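You operate a simulated robot arm through the tools that you are given. There is no shell and no other tool.

The job below is to be done with a simulated robot arm. You get a single attempt, and the scene is never put back.

Task
Stick the black pad in the white tray's outline and lay the pink ticket's lens on it.
Fine: pad box cover back over its half, lens case shut. Where these are worked on the way, their far stop is far enough and under half their travel is too little: pad box cover.

Only the result counts: the job must be done as asked and must still hold three seconds after the hand-in. Knocking over, shifting, dropping, spilling or breaking anything else fails it. Lids that push on must go on centred and level and be pressed home; caps that screw on are set level and turned clockwise until they are tight.

Robot
A 7-joint arm with a three-finger gripper, fixed in place. Base frame: the origin is on the floor under the middle of its stand, x ahead of it, y to its left, z up; the work surface is at about z = 795. Lengths are in mm, angles in degrees, forces in N, time in s.
It reaches about 1342 mm from its shoulder. Its first joint turns from -166.0 to 166.0 degrees. Payload 2.69 kg.
The TCP is the grasp point between the finger pads, 30 mm short of the fingertips. In the tool frame z runs along the fingers and y along their closing line. The gripper opens to 128 mm; its body begins 117 mm behind the TCP.
Orientation is that of the tool frame in the base frame, as [roll, pitch, yaw] about the fixed x, y, z axes, in that order (R = Rz(yaw) Ry(pitch) Rx(roll)). With the fingers straight down and closing along the base's y, the tool's x points along the base's -x, its y along +y and its z along -z.

Tools
- The arm moves only by the tool move_arm. Its argument "increments" is one flat list of numbers, 6 for each row, row after row: the shift along the tool's x, y, z in mm, then the turn, a rotation vector about the tool's x, y, z in degrees. In form: [x, y, z, ax, ay, az, x, y, z, ax, ay, az, ...]. A call has 1 to 20 rows; each row shifts and turns the commanded pose from where the row before left it, along the tool's axes as they then stand. "gripper" is the gripper command, from -1 (fully open) to 1 (shut), values between in proportion, set as the call begins (left out, the last holds). A row lasts 0.2 s, in which the tool goes at most 50 mm and 8.6 degrees; a call with a longer step from one row to the next is refused whole, and so is a gripper value outside its range. Where a pose cannot be reached the arm comes as near as it can. A force on the tool above 80 N (or 10 N above the force at the start of the call, whichever is more), or a blocked arm, ends the call early, and 0.2 s more pass. Each finger travels about 127 mm/s and halts on what it meets, pressing with about 39 N; the grip force reading is that of the motor and also rises with nothing between the fingers. The clock runs only during rows and for 0.2 s after the last one: add rows that do not move to give the fingers time. It gives the time, the measured TCP pose, the force on the tool (base axes), the opening and the grip force at its end, in the units of the frame above (readings bear some noise), with the torque about the TCP (base axes, N m) and any sound that the robot's microphone picked up.
- Cameras (640 x 400 px; columns grow to the right, rows downward): "scene" is fixed at [400.3, -499.5, 1524.6]; the picture's right is [0.84, -0.54, 0.00], its down [-0.35, -0.55, -0.76] and it looks along [0.41, 0.64, -0.65] (base axes); focal length 330 px, centre (320, 200). "wrist" rides on the gripper at [58, 54, -131] in the tool frame; the picture's right is [-0.68, 0.74, 0.00], its down [-0.62, -0.57, -0.55] and it looks along [-0.40, -0.37, 0.84] (tool axes); focal length 234 px, centre (320, 200). There is no depth. A picture from a camera that has moved, and an enlarged one, comes with that camera's place and axes in the base frame and with its lens.
- get_image(camera): a new picture of that camera. The clock stands still meanwhile.
- lift_body(by): moves the trunk up (or, below 0, down) by that many mm; the arm rides with it, the base frame stays. It gives what a move gives, with no picture.
- zoom(camera, box): a new picture of the part [left, top, right, bottom] of that camera's present view, enlarged. The clock stands still meanwhile.
- sign_off(): hands the job in; it is judged then, once.

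Nothing tells you positions but the pictures and the camera data. Unless the task says otherwise, let go and move clear before handing in.

The tools are called after "Emit:" as name(argument=value, ...) on one line, values as JSON. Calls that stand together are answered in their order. move_arm: Moves the arm, as the interface text tells. Its arguments: {"type":"object","properties":{"increments":{"type":"array","items":{"type":"number"}},"gripper":{"type":"number"}},"required":["increments"]} The other tools are called the same way: lift_body (by) moves the trunk up or down; get_image (camera) takes a picture; zoom (camera, box) takes an enlarged picture of a part of a camera's view; sign_off () hands the job in.

At the start:

```text
t: 0.0
tcp_pos: [727.9, 35.8, 1263.3]
tcp_rot: [-180.0, 0.1, -179.9]
contact_force: [-0.2, -0.2, 0.2]
ft_torque: [0.01, 0.0, 0.01]
gripper_width: 128.0
gripper_force: 0.0
trunk travel left (down, up): [-150.0, 200.0]
```

scene: 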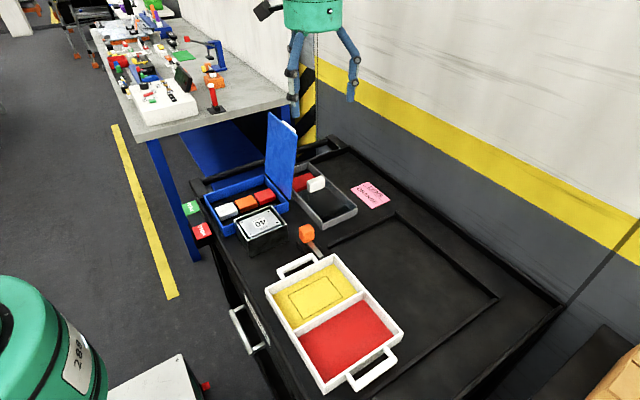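
wrist: 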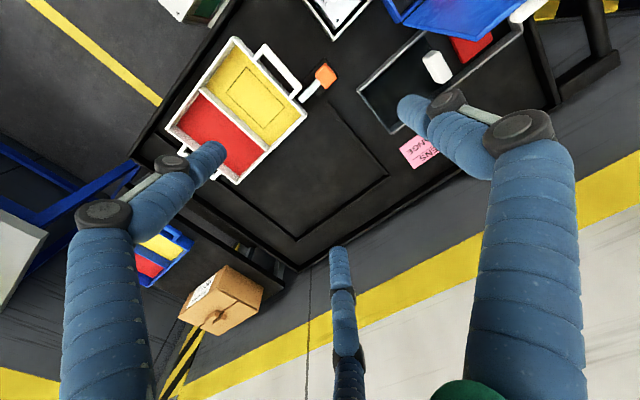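

I see a black work cart with a white tray (yellow and red halves, an outline on the yellow half), a blue open case with coloured pieces, a black/grey box, a pink ticket and an orange-tipped tool. I'll zoom in on these before moving.

Emit:
zoom(camera="scene", box=[180, 100, 300, 250])

Emit:
zoom(camera="scene", box=[280, 130, 400, 250])

Emit:
zoom(camera="scene", box=[230, 220, 430, 400])

Emit:
zoom(camera="scene", box=[170, 190, 290, 270])

Emit:
zoom(camera="wrist", box=[340, 0, 560, 170])

```text
2.67 times, centred on (240, 175) of scene
camera zoom: at [400.3, -499.5, 1524.6], right [0.84, -0.54, 0.0], down [-0.35, -0.55, -0.76], along [0.41, 0.64, -0.65], focal length 880 px, centre (533, 267)
```

zoom: 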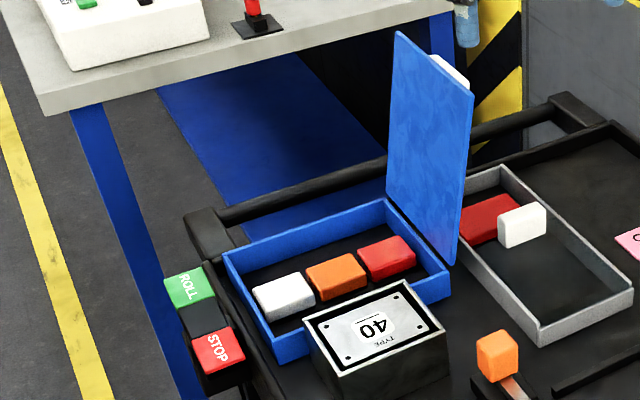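

```text
3.33 times, centred on (340, 190) of scene
camera zoom: at [400.3, -499.5, 1524.6], right [0.84, -0.54, 0.0], down [-0.35, -0.55, -0.76], along [0.41, 0.64, -0.65], focal length 1100 px, centre (253, 233)
```

zoom: 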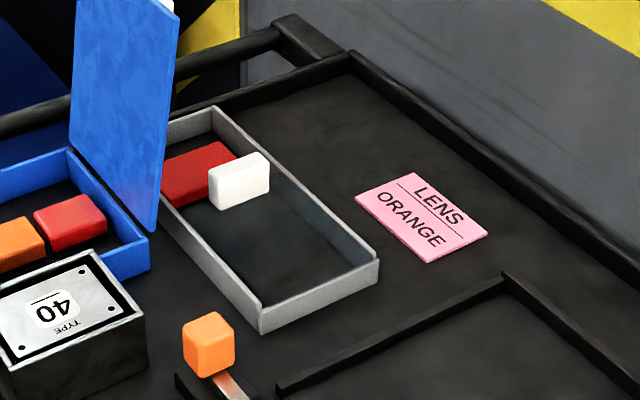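

```text
2.22 times, centred on (330, 310) of scene
camera zoom: at [400.3, -499.5, 1524.6], right [0.84, -0.54, 0.0], down [-0.35, -0.55, -0.76], along [0.41, 0.64, -0.65], focal length 733 px, centre (298, -44)
```

zoom: 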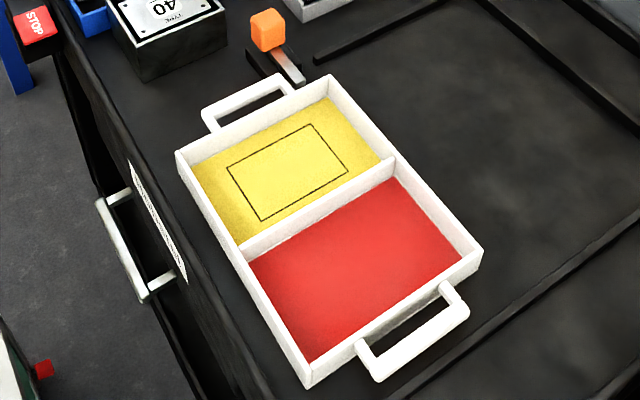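

```text
5.00 times, centred on (230, 230) of scene
camera zoom: at [400.3, -499.5, 1524.6], right [0.84, -0.54, 0.0], down [-0.35, -0.55, -0.76], along [0.41, 0.64, -0.65], focal length 1649 px, centre (770, 50)
```

zoom: 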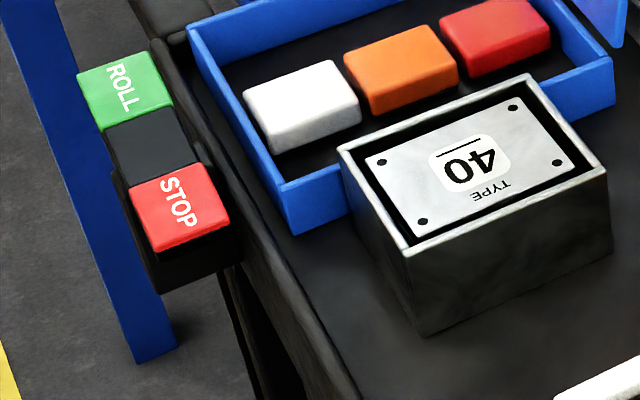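

```text
2.35 times, centred on (450, 85) of wrist
camera zoom: at [669.4, 89.4, 1394.5], right [0.68, 0.74, 0.0], down [0.62, -0.57, 0.55], along [0.4, -0.37, -0.84], focal length 551 px, centre (14, 471)
```

zoom: 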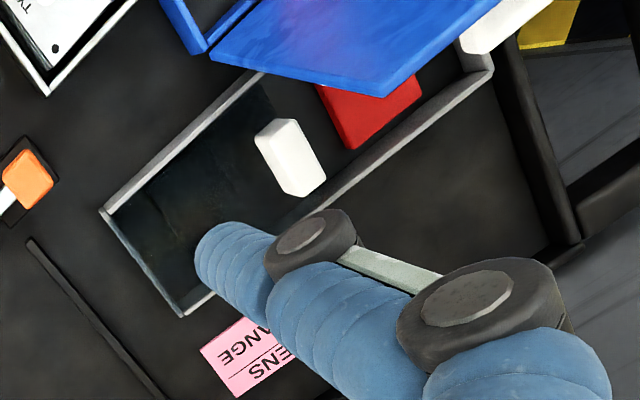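

The grey box with a white knob looks like the pad box and the blue hinged box like the lens case with white, orange and red lenses; the pink ticket reads "LENS ORANGE". I'll zoom in tighter on the pad box, case lid and lever.

Emit:
zoom(camera="scene", box=[290, 155, 360, 200])

Emit:
zoom(camera="scene", box=[295, 180, 365, 235])

Emit:
zoom(camera="scene", box=[250, 100, 310, 200])

Emit:
zoom(camera="wrist", box=[350, 20, 470, 140])

Emit:
zoom(camera="wrist", box=[150, 20, 360, 190])

```text
8.89 times, centred on (325, 178) of scene
camera zoom: at [400.3, -499.5, 1524.6], right [0.84, -0.54, 0.0], down [-0.35, -0.55, -0.76], along [0.41, 0.64, -0.65], focal length 2932 px, centre (276, 400)
```

zoom: 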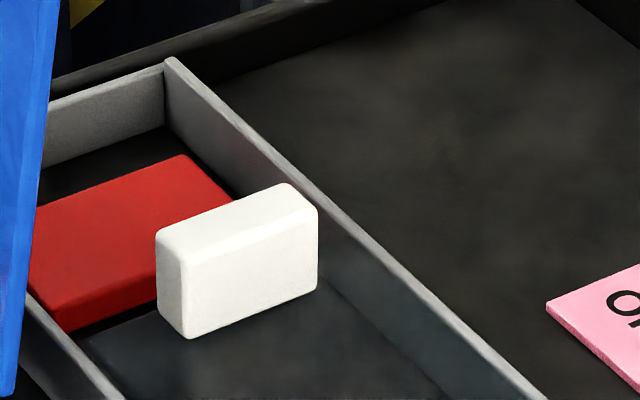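

```text
7.27 times, centred on (330, 208) of scene
camera zoom: at [400.3, -499.5, 1524.6], right [0.84, -0.54, 0.0], down [-0.35, -0.55, -0.76], along [0.41, 0.64, -0.65], focal length 2399 px, centre (247, 146)
```

zoom: 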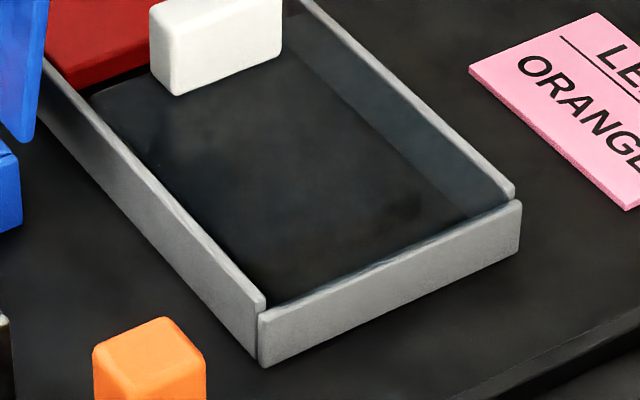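

```text
4.00 times, centred on (280, 150) of scene
camera zoom: at [400.3, -499.5, 1524.6], right [0.84, -0.54, 0.0], down [-0.35, -0.55, -0.76], along [0.41, 0.64, -0.65], focal length 1320 px, centre (480, 400)
```

zoom: 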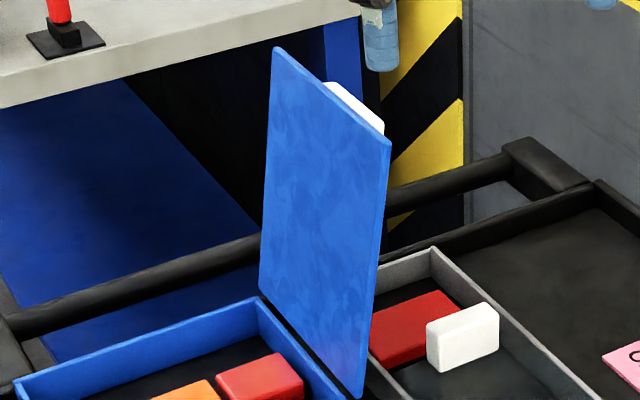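

```text
3.33 times, centred on (410, 80) of wrist
camera zoom: at [669.4, 89.4, 1394.5], right [0.68, 0.74, 0.0], down [0.62, -0.57, 0.55], along [0.4, -0.37, -0.84], focal length 781 px, centre (20, 600)
```

zoom: 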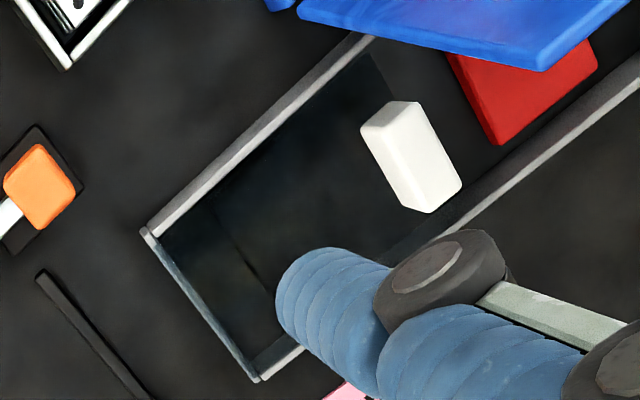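

```text
2.35 times, centred on (255, 105) of wrist
camera zoom: at [669.4, 89.4, 1394.5], right [0.68, 0.74, 0.0], down [0.62, -0.57, 0.55], along [0.4, -0.37, -0.84], focal length 551 px, centre (473, 424)
```

zoom: 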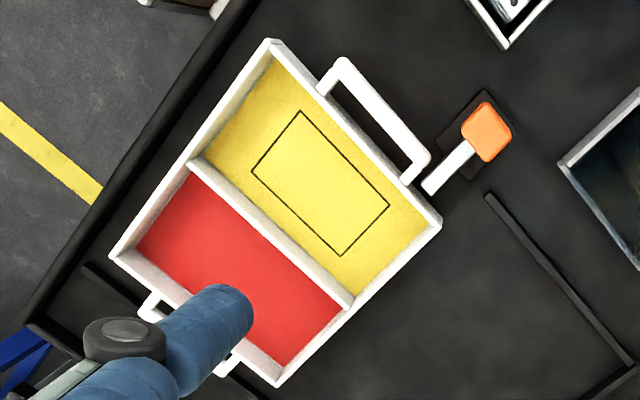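

The cover is a dark see-through sheet over the near half of the pad box, with a white knob. The blue lid leans back over the box's left edge at about x 752–795. I'll lower the arm over the empty right part of the cart to see the fingers and the box up close.

Emit:
move_arm(increments=[-19, -4.5, 30, 0, 0, 0, -19, -4.5, 30, 0, 0, 0, -19, -4.5, 30, 0, 0, 0, -19, -4.5, 30, 0, 0, 0, -19, -4.5, 30, 0, 0, 0, -19, -4.5, 30, 0, 0, 0, -19, -4.5, 30, 0, 0, 0, -19, -4.5, 30, 0, 0, 0])

Emit:
get_image(camera="scene")

Emit:
get_image(camera="wrist")

```text
t: 1.8
tcp_pos: [880.1, -1.2, 1022.9]
tcp_rot: [-180.0, 0.0, -180.0]
contact_force: [-0.1, -0.4, -0.1]
ft_torque: [-0.01, 0.03, -0.02]
gripper_width: 128.0
gripper_force: 0.1
trunk travel left (down, up): [-150.0, 200.0]
```

```text
taken
```

scene: 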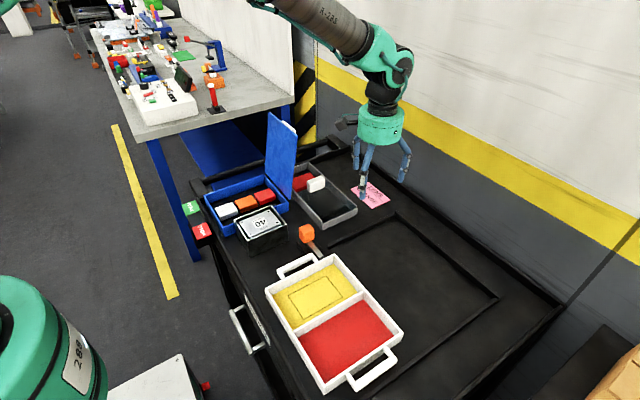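

```text
taken
camera wrist: at [821.1, 52.4, 1154.2], right [0.68, 0.74, 0.0], down [0.62, -0.57, 0.55], along [0.4, -0.37, -0.84], focal length 234 px, centre (320, 200)
```

wrist: 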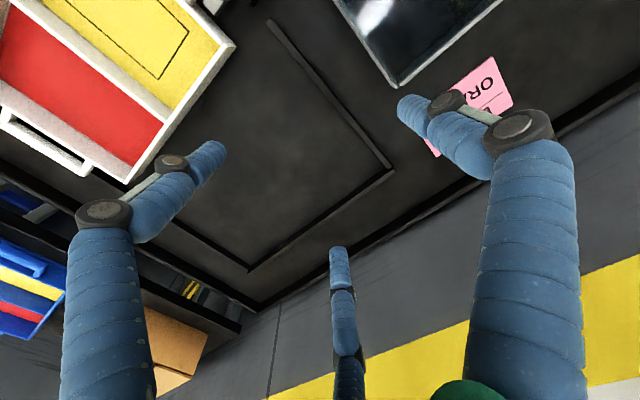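

Emit:
zoom(camera="scene", box=[330, 90, 430, 215])

Emit:
zoom(camera="wrist", box=[180, 80, 450, 270])

```text
3.20 times, centred on (380, 152) of scene
camera zoom: at [400.3, -499.5, 1524.6], right [0.84, -0.54, 0.0], down [-0.35, -0.55, -0.76], along [0.41, 0.64, -0.65], focal length 1056 px, centre (128, 352)
```

zoom: 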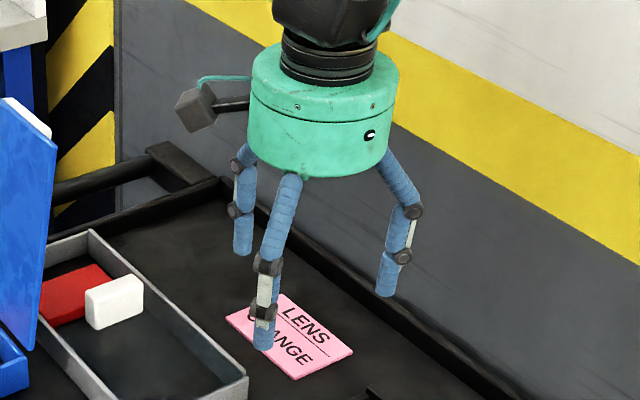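

```text
2.11 times, centred on (315, 175) of wrist
camera zoom: at [821.1, 52.4, 1154.2], right [0.68, 0.74, 0.0], down [0.62, -0.57, 0.55], along [0.4, -0.37, -0.84], focal length 493 px, centre (330, 253)
```

zoom: 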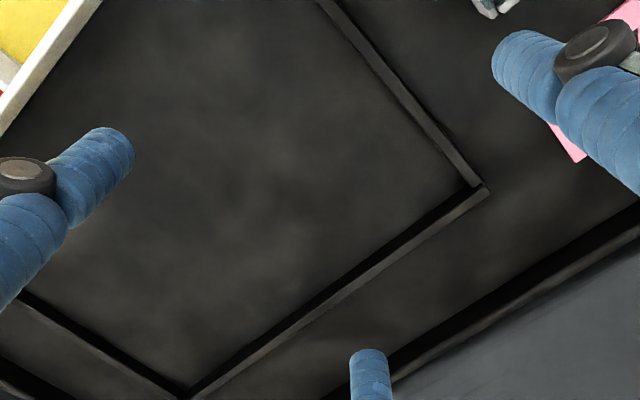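

The gripper is a thumb on +y and two fingers spread to the −y side. I'll close it in steps here in free space to learn how the fingers travel.

Emit:
move_arm(increments=[0, 0, 0, 0, 0, 0, 0, 0, 0, 0, 0, 0, 0, 0, 0, 0, 0, 0], gripper=0)

Emit:
zoom(camera="scene", box=[330, 90, 430, 215])

Emit:
get_image(camera="wrist")

Emit:
move_arm(increments=[0, 0, 0, 0, 0, 0, 0, 0, 0, 0, 0, 0, 0, 0, 0, 0, 0, 0], gripper=1)

Emit:
zoom(camera="scene", box=[330, 90, 430, 215])

Emit:
get_image(camera="wrist")

```text
t: 2.6
tcp_pos: [879.5, -1.0, 1023.0]
tcp_rot: [-180.0, 0.0, 180.0]
contact_force: [-0.9, -0.6, -0.2]
ft_torque: [-0.02, -0.01, -0.02]
gripper_width: 64.0
gripper_force: 0.1
trunk travel left (down, up): [-150.0, 200.0]
```

```text
3.20 times, centred on (380, 152) of scene
camera zoom: at [400.3, -499.5, 1524.6], right [0.84, -0.54, 0.0], down [-0.35, -0.55, -0.76], along [0.41, 0.64, -0.65], focal length 1056 px, centre (128, 352)
```

zoom: 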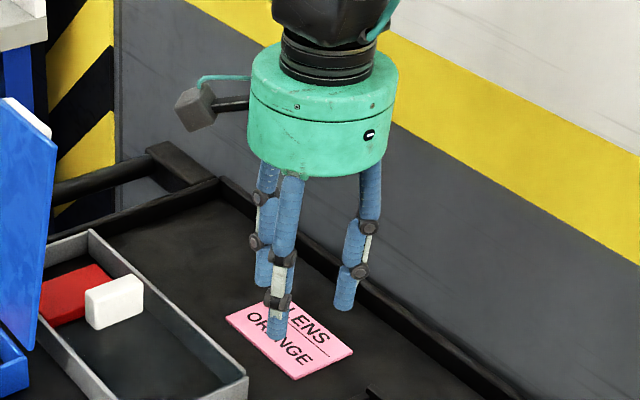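

```text
taken
camera wrist: at [821.0, 52.7, 1154.4], right [0.68, 0.74, 0.0], down [0.62, -0.57, 0.55], along [0.4, -0.37, -0.84], focal length 234 px, centre (320, 200)
```

wrist: 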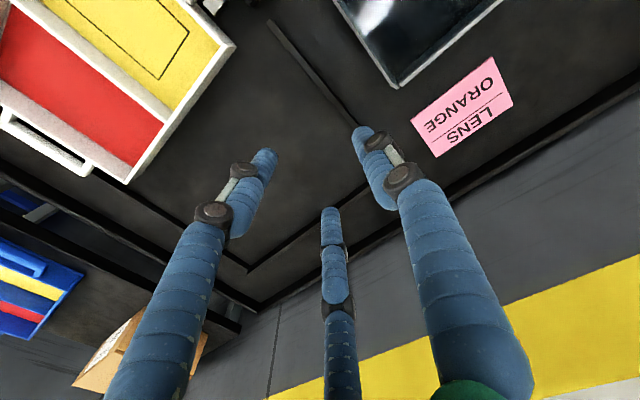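

```text
t: 3.4
tcp_pos: [878.8, 0.3, 1024.1]
tcp_rot: [180.0, 0.0, -179.9]
contact_force: [-0.4, -0.6, -0.5]
ft_torque: [0.0, 0.0, 0.01]
gripper_width: 1.9
gripper_force: 31.4
trunk travel left (down, up): [-150.0, 200.0]
```

```text
3.20 times, centred on (380, 152) of scene
camera zoom: at [400.3, -499.5, 1524.6], right [0.84, -0.54, 0.0], down [-0.35, -0.55, -0.76], along [0.41, 0.64, -0.65], focal length 1056 px, centre (128, 352)
```

zoom: 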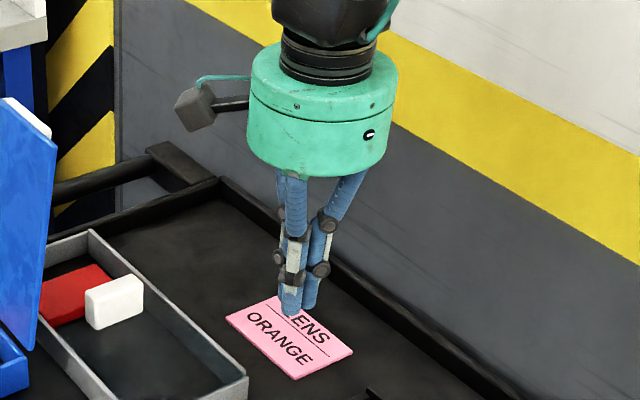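

```text
taken
camera wrist: at [820.8, 52.7, 1154.5], right [0.68, 0.74, 0.0], down [0.62, -0.57, 0.55], along [0.4, -0.37, -0.84], focal length 234 px, centre (320, 200)
```

wrist: 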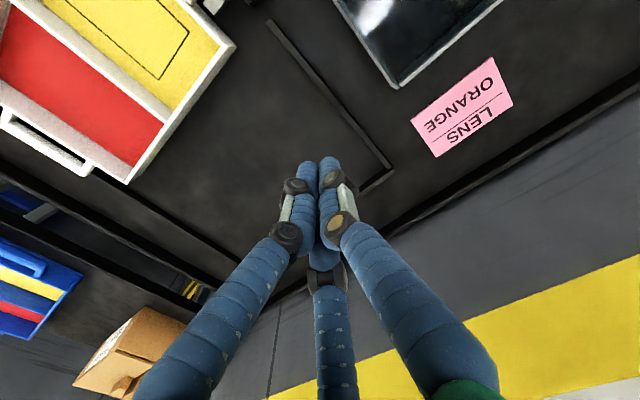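

The three fingers close radially at 120° (about 16 mm thick, pads at half the opening from the centre). Next I turn the hand 180° so the wrist camera sits on the right side, away from the lid, and look into the pad box.

Emit:
move_arm(increments=[-12.7, 38, 15, 0, 0, 0, -12.7, 38, 15, 0, 0, 0, -12.7, 38, 15, 0, 0, 0, 0, 0, 0, 0, 0, 8.18, 0, 0, 0, 0, 0, 8.18, 0, 0, 0, 0, 0, 8.18, 0, 0, 0, 0, 0, 8.18, 0, 0, 0, 0, 0, 8.18, 0, 0, 0, 0, 0, 8.18, 0, 0, 0, 0, 0, 8.18, 0, 0, 0, 0, 0, 8.18, 0, 0, 0, 0, 0, 8.18, 0, 0, 0, 0, 0, 8.18, 0, 0, 0, 0, 0, 8.18])

Emit:
get_image(camera="wrist")

Emit:
get_image(camera="scene")

```text
t: 6.4
tcp_pos: [917.7, 115.1, 979.5]
tcp_rot: [-180.0, 0.0, 89.9]
contact_force: [0.1, 0.6, -0.1]
ft_torque: [-0.02, -0.02, 0.02]
gripper_width: 2.1
gripper_force: 31.4
trunk travel left (down, up): [-150.0, 200.0]
```

```text
taken
camera wrist: at [971.4, 172.3, 1109.9], right [0.74, -0.68, 0.0], down [-0.57, -0.61, 0.55], along [-0.37, -0.4, -0.84], focal length 234 px, centre (320, 200)
```

wrist: 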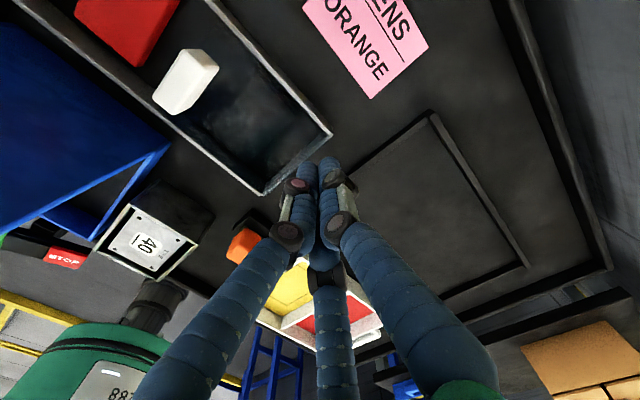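

```text
taken
```

scene: 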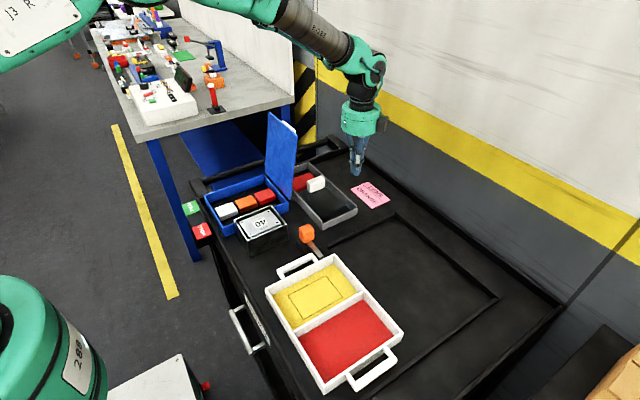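

The hand turned fine and the camera is now on the +x,+y side. I'll move along +y over the pad box to look down into it.

Emit:
move_arm(increments=[36.7, -2, 8, 0, 0, 0, 36.7, -2, 8, 0, 0, 0, 36.7, -2, 8, 0, 0, 0])

Emit:
get_image(camera="wrist")

Emit:
zoom(camera="wrist", box=[100, 0, 420, 200])

```text
t: 7.2
tcp_pos: [911.7, 222.8, 956.4]
tcp_rot: [-179.9, 0.1, 90.0]
contact_force: [-0.9, 0.1, 0.9]
ft_torque: [0.0, -0.01, 0.01]
gripper_width: 2.2
gripper_force: 31.9
trunk travel left (down, up): [-150.0, 200.0]
```

```text
taken
camera wrist: at [966.2, 280.6, 1088.1], right [0.74, -0.68, 0.0], down [-0.57, -0.62, 0.55], along [-0.37, -0.4, -0.84], focal length 234 px, centre (320, 200)
```

wrist: 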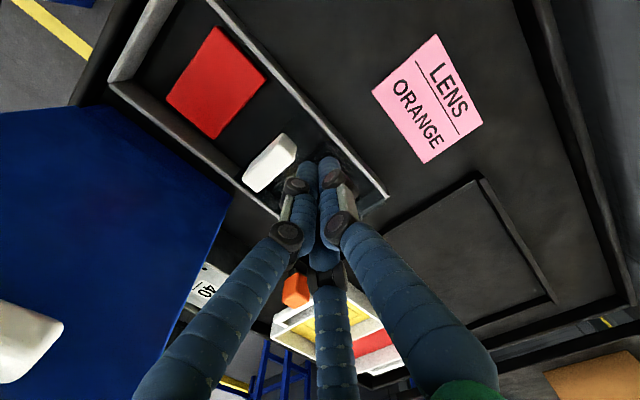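

```text
2.00 times, centred on (260, 100) of wrist
camera zoom: at [966.2, 280.6, 1088.1], right [0.74, -0.68, 0.0], down [-0.57, -0.62, 0.55], along [-0.37, -0.4, -0.84], focal length 468 px, centre (440, 400)
```

zoom: 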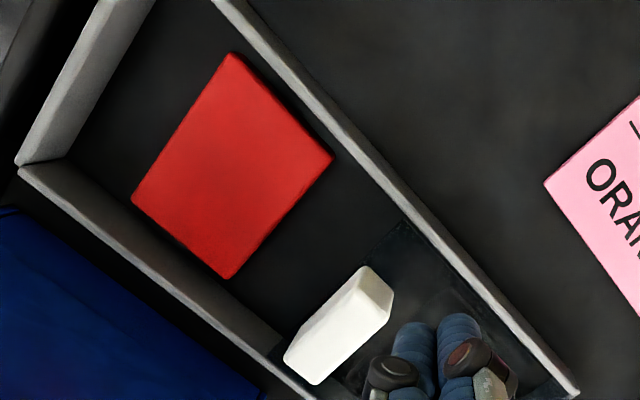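

The red pad measures about 95×62 mm, and the cover's near edge is at y≈100 and its far edge at y≈255, with the knob at about (860, 247, 830–868). I'll move above the knob with the hand tilted 20° away from the lid and fingers half open.

Emit:
move_arm(increments=[12, -13.5, 10, 0, 0, 0, 12, -13.5, 10, 0, 0, 0, 0, 0, 0, 6.667, 0, 0, 0, 0, 0, 6.667, 0, 0, 0, 0, 0, 6.667, 0, 0], gripper=-0.094)

Emit:
get_image(camera="wrist")

Emit:
zoom(camera="scene", box=[240, 60, 440, 240])

```text
t: 8.4
tcp_pos: [885.7, 247.7, 934.1]
tcp_rot: [-159.8, 0.0, 90.1]
contact_force: [-1.2, 0.6, 0.4]
ft_torque: [-0.01, -0.02, -0.03]
gripper_width: 70.1
gripper_force: 0.0
trunk travel left (down, up): [-150.0, 200.0]
```

```text
taken
camera wrist: at [980.4, 305.8, 1039.3], right [0.69, -0.68, -0.25], down [-0.34, -0.62, 0.71], along [-0.64, -0.4, -0.66], focal length 234 px, centre (320, 200)
```

wrist: 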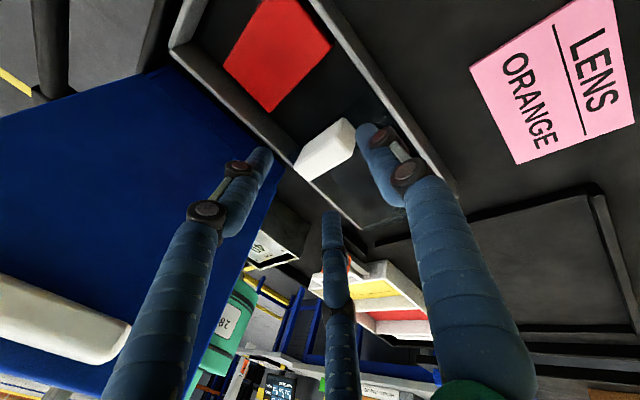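

```text
2.22 times, centred on (340, 150) of scene
camera zoom: at [400.3, -499.5, 1524.6], right [0.84, -0.54, 0.0], down [-0.35, -0.55, -0.76], along [0.41, 0.64, -0.65], focal length 733 px, centre (276, 311)
```

zoom: 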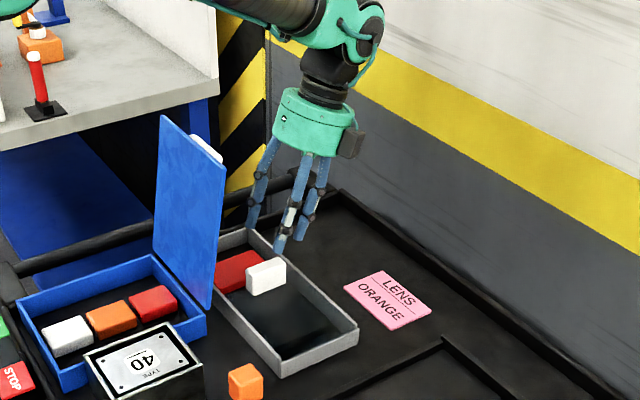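

The tilt is right and the hand is clear of the lid. I'll zoom on the knob and fingers to check alignment before descending.

Emit:
zoom(camera="wrist", box=[220, 80, 460, 240])

Emit:
zoom(camera="scene", box=[290, 120, 360, 200])

```text
2.50 times, centred on (340, 160) of wrist
camera zoom: at [980.4, 305.8, 1039.3], right [0.69, -0.68, -0.25], down [-0.34, -0.62, 0.71], along [-0.64, -0.4, -0.66], focal length 585 px, centre (270, 300)
```

zoom: 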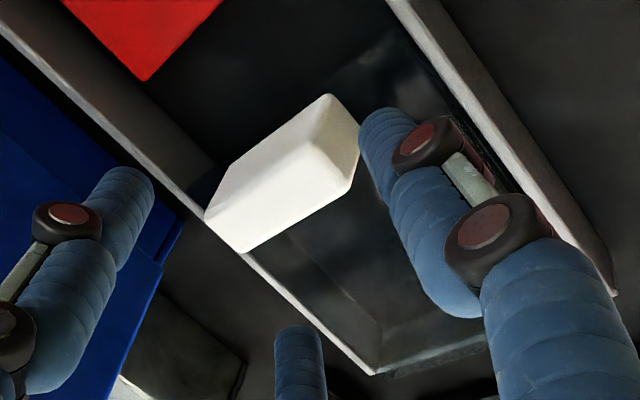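

```text
5.00 times, centred on (325, 160) of scene
camera zoom: at [400.3, -499.5, 1524.6], right [0.84, -0.54, 0.0], down [-0.35, -0.55, -0.76], along [0.41, 0.64, -0.65], focal length 1649 px, centre (295, 400)
```

zoom: 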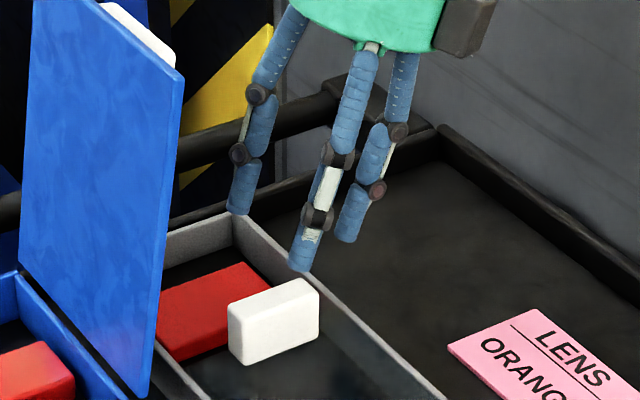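

The knob spans about x 827–884, y 228–250, z 828–867. I'll shift 8 mm to −y, descend so the two fingers straddle it, and narrow the fingers around it.

Emit:
move_arm(increments=[-4, 10.6, 29.1, 0, 0, 0, -4, 10.6, 29.1, 0, 0, 0])

Emit:
zoom(camera="wrist", box=[220, 80, 460, 240])

Emit:
zoom(camera="scene", box=[290, 130, 360, 210])

```text
t: 9.0
tcp_pos: [886.9, 241.5, 875.0]
tcp_rot: [-160.2, -0.1, 90.0]
contact_force: [2.8, 0.8, 7.6]
ft_torque: [-0.03, -0.47, -0.07]
gripper_width: 72.1
gripper_force: 1.4
trunk travel left (down, up): [-150.0, 200.0]
```

```text
2.50 times, centred on (340, 160) of wrist
camera zoom: at [981.4, 299.4, 979.2], right [0.69, -0.68, -0.25], down [-0.35, -0.62, 0.71], along [-0.63, -0.4, -0.66], focal length 585 px, centre (270, 300)
```

zoom: 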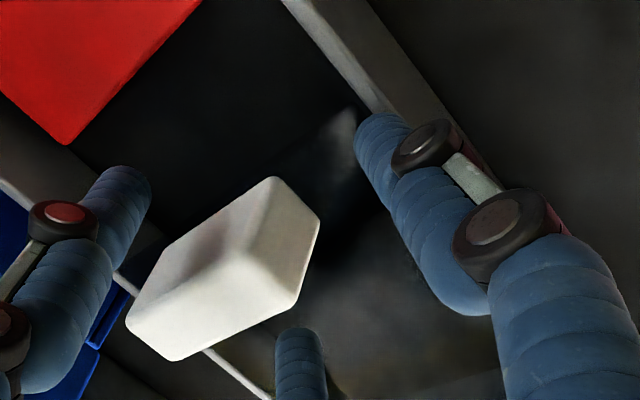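

```text
5.00 times, centred on (325, 170) of scene
camera zoom: at [400.3, -499.5, 1524.6], right [0.84, -0.54, 0.0], down [-0.35, -0.55, -0.76], along [0.41, 0.64, -0.65], focal length 1649 px, centre (295, 350)
```

zoom: 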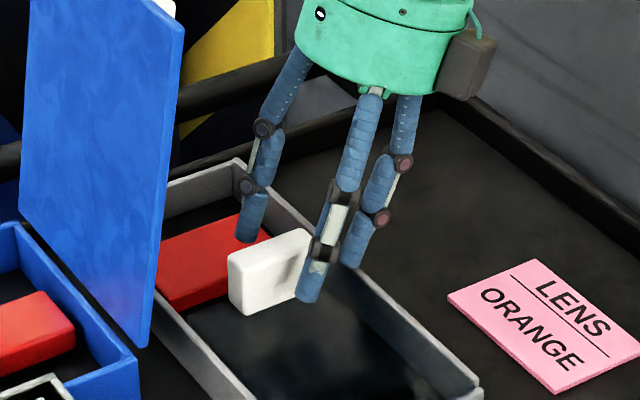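

The fingers straddle the knob, but the thumb tip is lightly touching the cover. I'll lift 6 mm and narrow the fingers to cage the knob.

Emit:
move_arm(increments=[0, -2.05, -5.6, 0, 0, 0, 0, 0, 0, 0, 0, 0], gripper=0.25)

Emit:
zoom(camera="wrist", box=[220, 80, 460, 240])

Emit:
zoom(camera="scene", box=[290, 130, 360, 210])

```text
t: 9.6
tcp_pos: [885.4, 241.8, 877.8]
tcp_rot: [-160.0, -0.1, 89.9]
contact_force: [0.2, -0.1, 0.2]
ft_torque: [-0.05, 0.01, 0.0]
gripper_width: 48.1
gripper_force: 0.1
trunk travel left (down, up): [-150.0, 200.0]
```

```text
2.50 times, centred on (340, 160) of wrist
camera zoom: at [980.5, 298.8, 982.1], right [0.69, -0.68, -0.25], down [-0.34, -0.62, 0.71], along [-0.64, -0.4, -0.66], focal length 585 px, centre (270, 300)
```

zoom: 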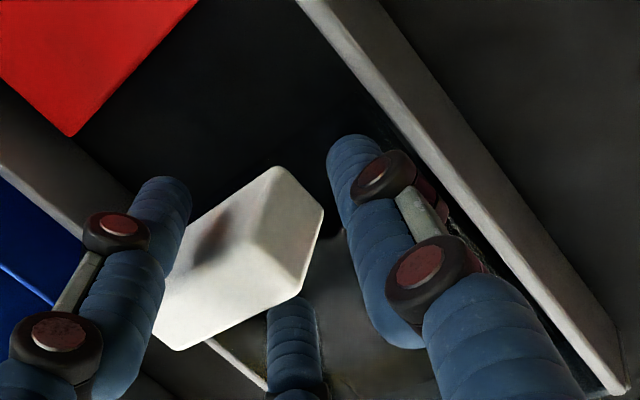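

```text
5.00 times, centred on (325, 170) of scene
camera zoom: at [400.3, -499.5, 1524.6], right [0.84, -0.54, 0.0], down [-0.35, -0.55, -0.76], along [0.41, 0.64, -0.65], focal length 1649 px, centre (295, 350)
```

zoom: 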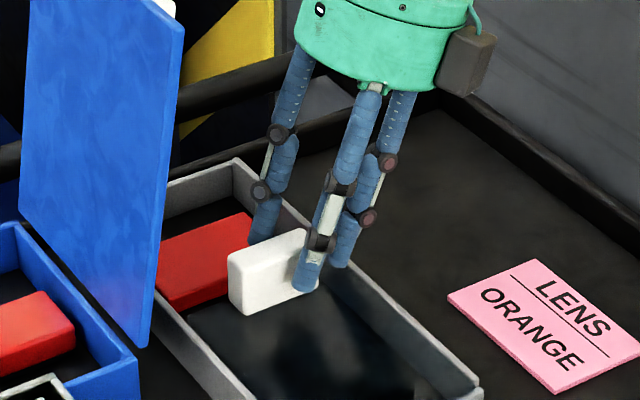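

The knob is caged. Now I slide it toward +y, gently, and check the force.

Emit:
move_arm(increments=[10, 0, 0, 0, 0, 0, 12, 0, 0, 0, 0, 0, 12, 0, 0, 0, 0, 0, 12, 0, 0, 0, 0, 0, 12, 0, 0, 0, 0, 0, 12, 0, 0, 0, 0, 0, 12, 0, 0, 0, 0, 0, 12, 0, 0, 0, 0, 0])

Emit:
get_image(camera="wrist")

Emit:
get_image(camera="scene")

```text
t: 11.4
tcp_pos: [885.5, 335.5, 879.9]
tcp_rot: [-160.0, 0.0, 89.9]
contact_force: [-0.1, 0.1, 0.7]
ft_torque: [0.05, 0.0, 0.0]
gripper_width: 48.1
gripper_force: 0.1
trunk travel left (down, up): [-150.0, 200.0]
```

```text
taken
camera wrist: at [980.0, 392.7, 983.3], right [0.69, -0.68, -0.25], down [-0.34, -0.62, 0.71], along [-0.63, -0.4, -0.66], focal length 234 px, centre (320, 200)
```

wrist: 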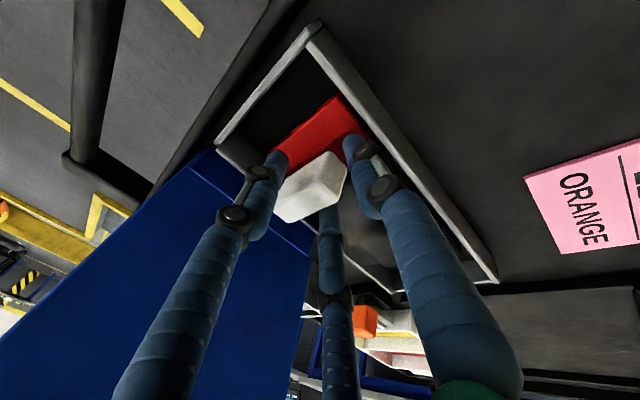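

```text
taken
```

scene: 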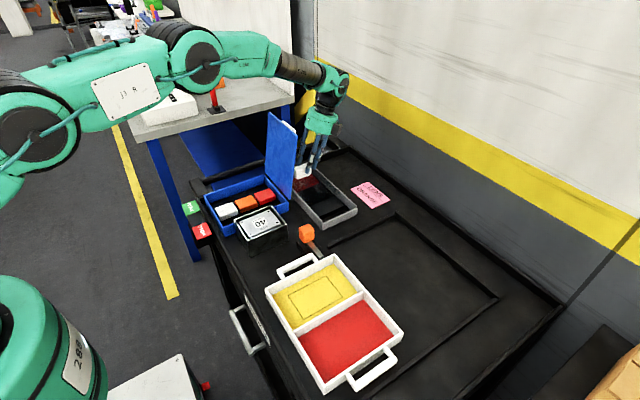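

The cover slides freely and the red pad is being covered. I continue to the far stop in small steps.

Emit:
move_arm(increments=[8, 0, 0, 0, 0, 0, 8, 0, 0, 0, 0, 0, 8, 0, 0, 0, 0, 0, 6, 0, 0, 0, 0, 0, 5, 0, 0, 0, 0, 0])

Emit:
get_image(camera="wrist")

Emit:
zoom(camera="scene", box=[270, 120, 370, 240])

```text
t: 12.6
tcp_pos: [884.2, 368.9, 878.5]
tcp_rot: [-160.0, -0.1, 90.0]
contact_force: [0.3, -0.7, -0.2]
ft_torque: [-0.01, -0.03, -0.01]
gripper_width: 48.4
gripper_force: 0.1
trunk travel left (down, up): [-150.0, 200.0]
```

```text
taken
camera wrist: at [979.9, 426.9, 983.9], right [0.69, -0.68, -0.25], down [-0.34, -0.62, 0.71], along [-0.63, -0.4, -0.66], focal length 234 px, centre (320, 200)
```

wrist: 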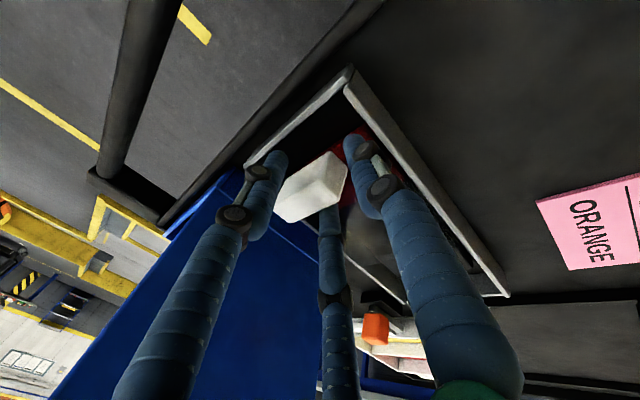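

```text
3.33 times, centred on (320, 180) of scene
camera zoom: at [400.3, -499.5, 1524.6], right [0.84, -0.54, 0.0], down [-0.35, -0.55, -0.76], along [0.41, 0.64, -0.65], focal length 1100 px, centre (320, 267)
```

zoom: 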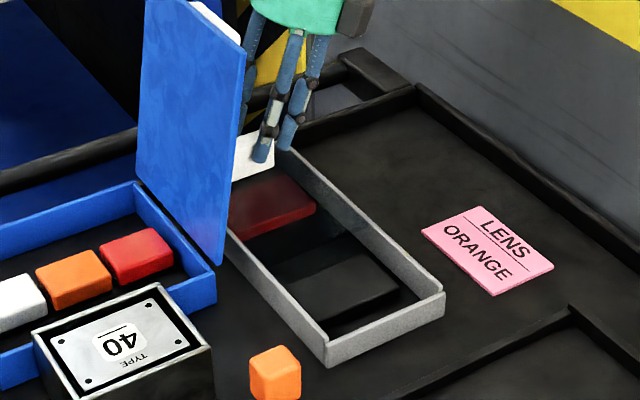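

The black pad is exposed in the near half. A few more millimetres to the far stop, watching the force.

Emit:
move_arm(increments=[4, 0, 0, 0, 0, 0, 4, 0, 0, 0, 0, 0])

```text
t: 13.2
tcp_pos: [884.3, 377.6, 878.4]
tcp_rot: [-159.9, 0.0, 90.0]
contact_force: [0.6, -0.2, -1.0]
ft_torque: [0.0, 0.04, 0.05]
gripper_width: 48.4
gripper_force: 0.6
trunk travel left (down, up): [-150.0, 200.0]
```

Emit:
move_arm(increments=[3, 0, 0, 0, 0, 0])

Emit:
zoom(camera="wrist", box=[220, 40, 520, 320])

```text
t: 13.6
tcp_pos: [884.2, 381.3, 880.2]
tcp_rot: [-160.0, -0.1, 90.0]
contact_force: [-0.3, 0.1, -1.1]
ft_torque: [0.03, -0.02, 0.01]
gripper_width: 48.3
gripper_force: 0.5
trunk travel left (down, up): [-150.0, 200.0]
```

```text
1.43 times, centred on (370, 180) of wrist
camera zoom: at [980.2, 438.7, 983.5], right [0.69, -0.68, -0.25], down [-0.34, -0.62, 0.71], along [-0.63, -0.4, -0.66], focal length 334 px, centre (249, 229)
```

zoom: 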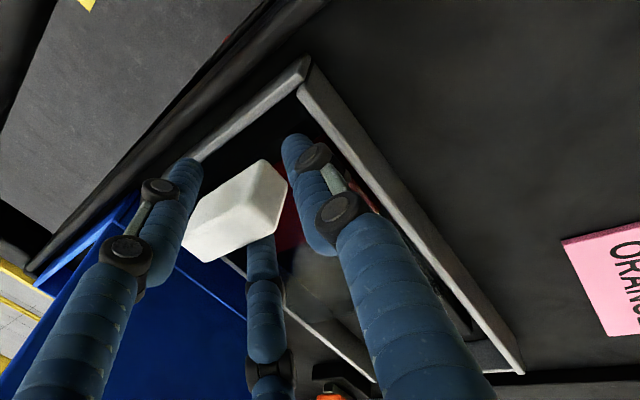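

Still no resistance; a few more small steps.

Emit:
move_arm(increments=[3, 0, 0, 0, 0, 0, 2, 0, 0, 0, 0, 0])

```text
t: 14.2
tcp_pos: [884.9, 384.6, 877.7]
tcp_rot: [-159.9, 0.1, 90.1]
contact_force: [0.3, -1.3, 0.2]
ft_torque: [-0.08, -0.02, 0.02]
gripper_width: 48.7
gripper_force: 0.6
trunk travel left (down, up): [-150.0, 200.0]
```

Emit:
move_arm(increments=[2, 0, 0, 0, 0, 0, 2, 0, 0, 0, 0, 0])

Emit:
zoom(camera="scene", box=[280, 130, 370, 240])

Emit:
zoom(camera="wrist", box=[240, 60, 440, 200])

```text
t: 14.8
tcp_pos: [885.8, 390.8, 877.8]
tcp_rot: [-160.0, 0.0, 90.0]
contact_force: [0.0, -0.6, -0.7]
ft_torque: [-0.01, -0.03, 0.03]
gripper_width: 49.1
gripper_force: 0.4
trunk travel left (down, up): [-150.0, 200.0]
```

```text
3.64 times, centred on (325, 185) of scene
camera zoom: at [400.3, -499.5, 1524.6], right [0.84, -0.54, 0.0], down [-0.35, -0.55, -0.76], along [0.41, 0.64, -0.65], focal length 1200 px, centre (302, 254)
```

zoom: 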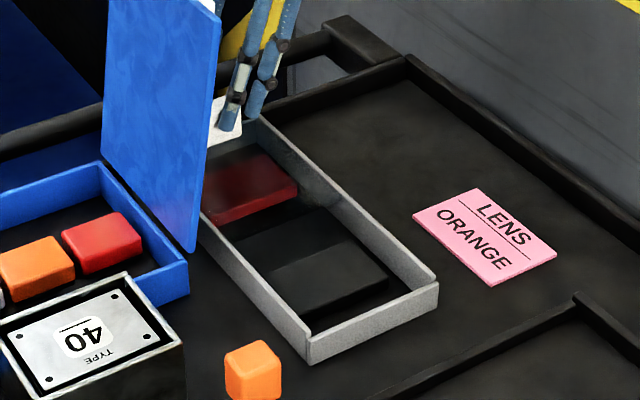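

```text
2.86 times, centred on (340, 130) of wrist
camera zoom: at [980.8, 447.6, 983.1], right [0.69, -0.68, -0.25], down [-0.34, -0.62, 0.71], along [-0.63, -0.4, -0.66], focal length 669 px, centre (263, 400)
```

zoom: 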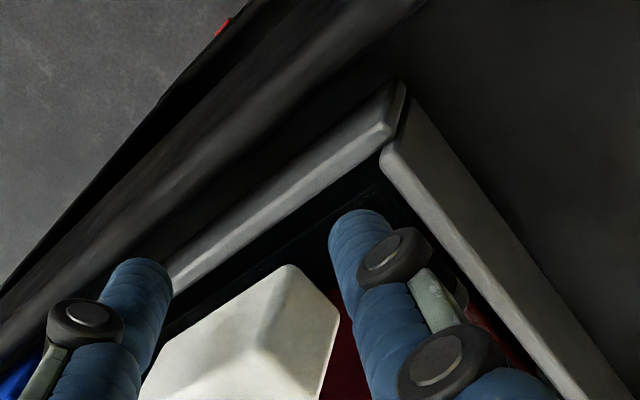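

The black pad lies at about y 127–191 in the uncovered half. I'll nudge the cover a little more to find its far stop.

Emit:
move_arm(increments=[2, 0, 0, 0, 0, 0, 2, 0, 0, 0, 0, 0])

```text
t: 15.4
tcp_pos: [885.2, 394.9, 877.8]
tcp_rot: [-160.0, 0.1, 90.0]
contact_force: [-0.4, -1.7, 0.7]
ft_torque: [-0.07, 0.0, 0.07]
gripper_width: 48.8
gripper_force: 0.3
trunk travel left (down, up): [-150.0, 200.0]
```

Emit:
move_arm(increments=[2, 0, 0, 0, 0, 0, 2, 0, 0, 0, 0, 0])

Emit:
zoom(camera="wrist", box=[240, 60, 440, 200])

```text
t: 16.0
tcp_pos: [886.3, 396.7, 878.3]
tcp_rot: [-159.9, 0.1, 90.0]
contact_force: [1.0, -1.0, -0.1]
ft_torque: [0.0, -0.02, 0.04]
gripper_width: 48.8
gripper_force: 0.0
trunk travel left (down, up): [-150.0, 200.0]
```

```text
2.86 times, centred on (340, 130) of wrist
camera zoom: at [980.0, 454.8, 983.0], right [0.69, -0.68, -0.25], down [-0.34, -0.62, 0.71], along [-0.63, -0.4, -0.66], focal length 669 px, centre (263, 400)
```

zoom: 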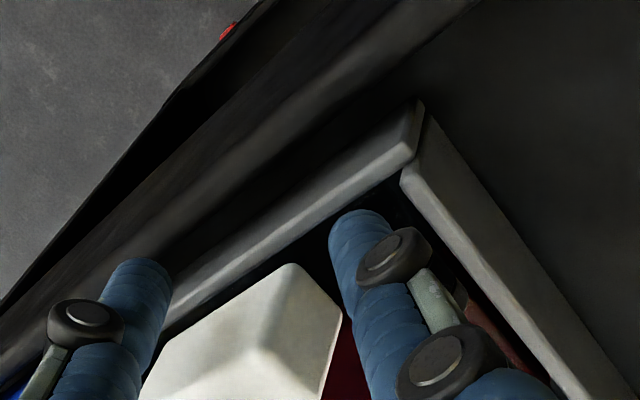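

Emit:
move_arm(increments=[2, 0, 0, 0, 0, 0, 2, 0, 0, 0, 0, 0])

```text
t: 16.6
tcp_pos: [885.6, 399.4, 877.9]
tcp_rot: [-160.0, -0.1, 90.1]
contact_force: [3.3, -9.0, -1.6]
ft_torque: [-0.17, -0.09, 0.32]
gripper_width: 52.0
gripper_force: 3.4
trunk travel left (down, up): [-150.0, 200.0]
```

The stop is reached (−9 N). I'll back off slightly, open the fingers and lift clear along the tilted tool axis.

Emit:
move_arm(increments=[-7, 0, 0, 0, 0, 0, 0, 0, 0, 0, 0, 0], gripper=-0.1)

Emit:
move_arm(increments=[0, 0, -25, 0, 0, 0, 0, 0, -40, 0, 0, 0, 0, 0, -40, 0, 0, 0])

Emit:
get_image(camera="scene")

```text
t: 17.2
tcp_pos: [884.9, 394.0, 878.7]
tcp_rot: [-160.0, 0.0, 90.1]
contact_force: [-0.1, 0.0, 0.0]
ft_torque: [0.02, -0.01, -0.01]
gripper_width: 70.3
gripper_force: 0.0
trunk travel left (down, up): [-150.0, 200.0]
```

```text
t: 18.0
tcp_pos: [919.8, 393.9, 974.9]
tcp_rot: [-159.9, 0.0, 90.0]
contact_force: [0.1, -0.1, -0.5]
ft_torque: [0.03, 0.05, 0.03]
gripper_width: 70.1
gripper_force: 0.1
trunk travel left (down, up): [-150.0, 200.0]
```

```text
taken
```

scene: 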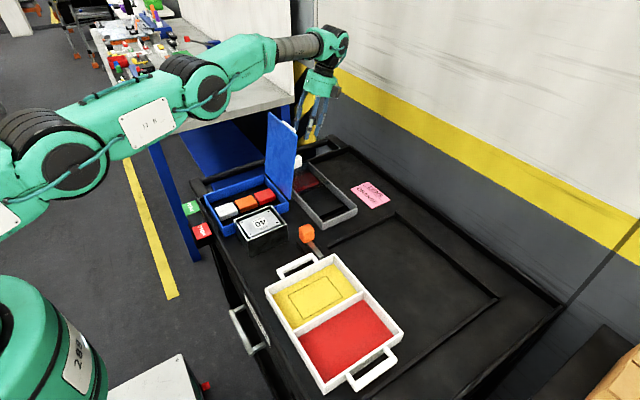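

Now I straighten the hand and move back over the near half to measure the black pad.

Emit:
move_arm(increments=[-20, 0, 0, -6.667, 0, 0, -20, 0, 0, -6.667, 0, 0, -20, 0, 0, -6.667, 0, 0, -40, 3, 0, 0, 0, 0, -40, 3, 0, 0, 0, 0, -10, 3, 0, 0, 0, 0], gripper=-1)

Emit:
get_image(camera="wrist")

Emit:
zoom(camera="wrist", box=[210, 60, 450, 250])

Emit:
zoom(camera="scene", box=[290, 160, 370, 230])

```text
t: 19.4
tcp_pos: [929.2, 244.3, 978.4]
tcp_rot: [179.9, -0.2, 90.0]
contact_force: [0.3, 0.4, 1.1]
ft_torque: [0.09, -0.02, 0.0]
gripper_width: 127.9
gripper_force: 0.1
trunk travel left (down, up): [-150.0, 200.0]
```

```text
taken
camera wrist: at [982.3, 301.6, 1109.7], right [0.74, -0.68, 0.0], down [-0.57, -0.62, 0.55], along [-0.37, -0.4, -0.84], focal length 234 px, centre (320, 200)
```

wrist: 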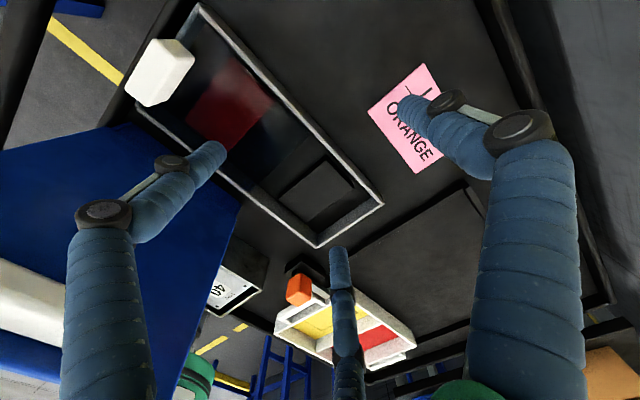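

```text
2.11 times, centred on (330, 155) of wrist
camera zoom: at [982.3, 301.6, 1109.7], right [0.74, -0.68, 0.0], down [-0.57, -0.62, 0.55], along [-0.37, -0.4, -0.84], focal length 493 px, centre (299, 295)
```

zoom: 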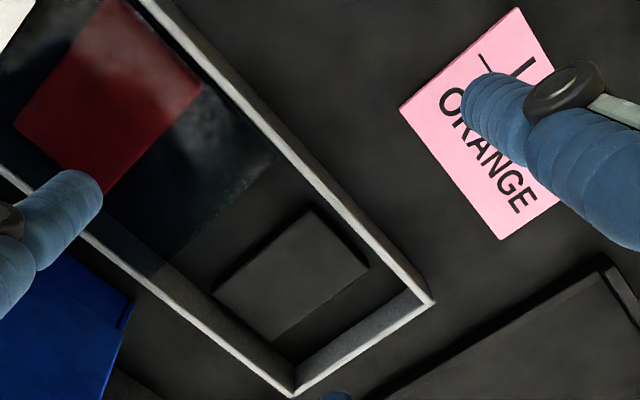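

```text
5.71 times, centred on (330, 195) of scene
camera zoom: at [400.3, -499.5, 1524.6], right [0.84, -0.54, 0.0], down [-0.35, -0.55, -0.76], along [0.41, 0.64, -0.65], focal length 1885 px, centre (263, 229)
```

zoom: 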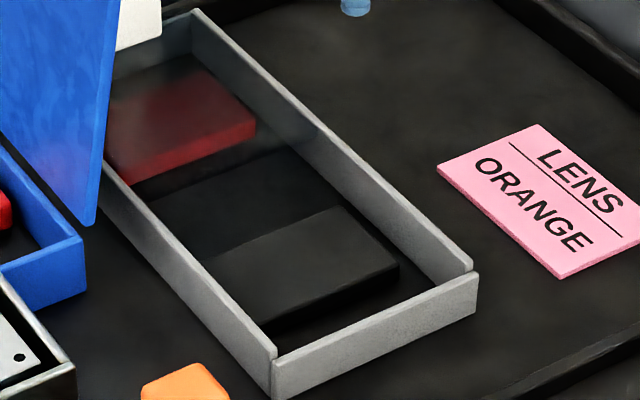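

The black pad sits at about x 808–900, y 139–201, roughly 12 mm thick, with only ~13 mm to the end walls. I'll grip its long sides with the two fingers and keep the thumb outside the box's right wall. First I move above it to check alignment.

Emit:
move_arm(increments=[-24.7, -12.9, 25, 0, 0, 0, -24.7, -12.9, 25, 0, 0, 0, -24.7, -12.9, 25, 0, 0, 0], gripper=-0.375)

Emit:
get_image(camera="wrist")

Emit:
zoom(camera="wrist", box=[200, 60, 460, 240])

Emit:
zoom(camera="scene", box=[290, 140, 390, 230])

```text
t: 20.2
tcp_pos: [892.6, 171.1, 903.5]
tcp_rot: [179.9, 0.0, 90.0]
contact_force: [-0.7, 0.0, -0.1]
ft_torque: [0.0, 0.03, 0.0]
gripper_width: 88.0
gripper_force: 0.1
trunk travel left (down, up): [-150.0, 200.0]
```

```text
taken
camera wrist: at [945.3, 228.7, 1034.9], right [0.74, -0.68, 0.0], down [-0.57, -0.62, 0.55], along [-0.37, -0.4, -0.84], focal length 234 px, centre (320, 200)
```

wrist: 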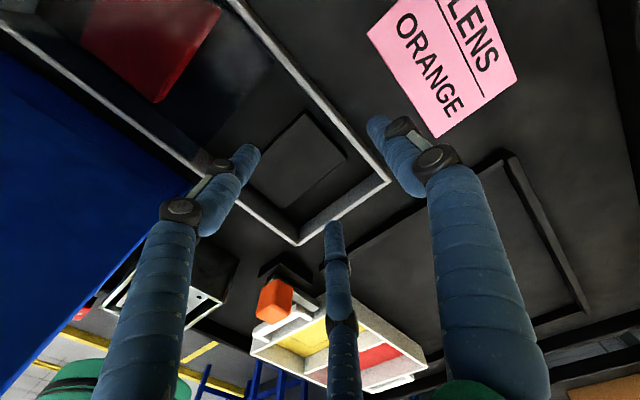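

```text
2.22 times, centred on (330, 150) of wrist
camera zoom: at [945.3, 228.7, 1034.9], right [0.74, -0.68, 0.0], down [-0.57, -0.62, 0.55], along [-0.37, -0.4, -0.84], focal length 520 px, centre (298, 311)
```

zoom: 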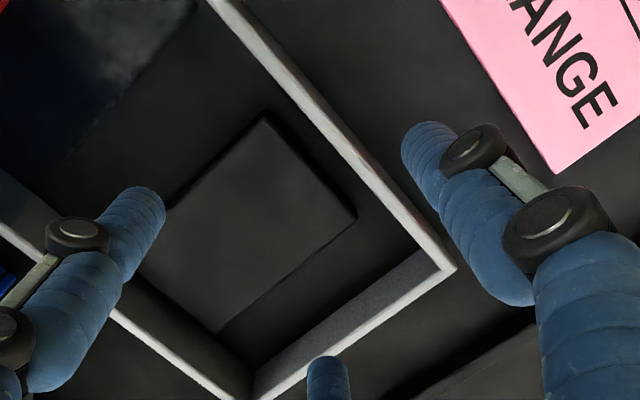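

```text
4.44 times, centred on (340, 185) of scene
camera zoom: at [400.3, -499.5, 1524.6], right [0.84, -0.54, 0.0], down [-0.35, -0.55, -0.76], along [0.41, 0.64, -0.65], focal length 1466 px, centre (231, 267)
```

zoom: 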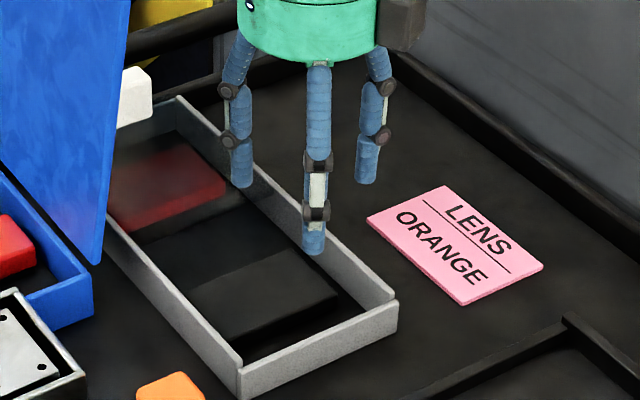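

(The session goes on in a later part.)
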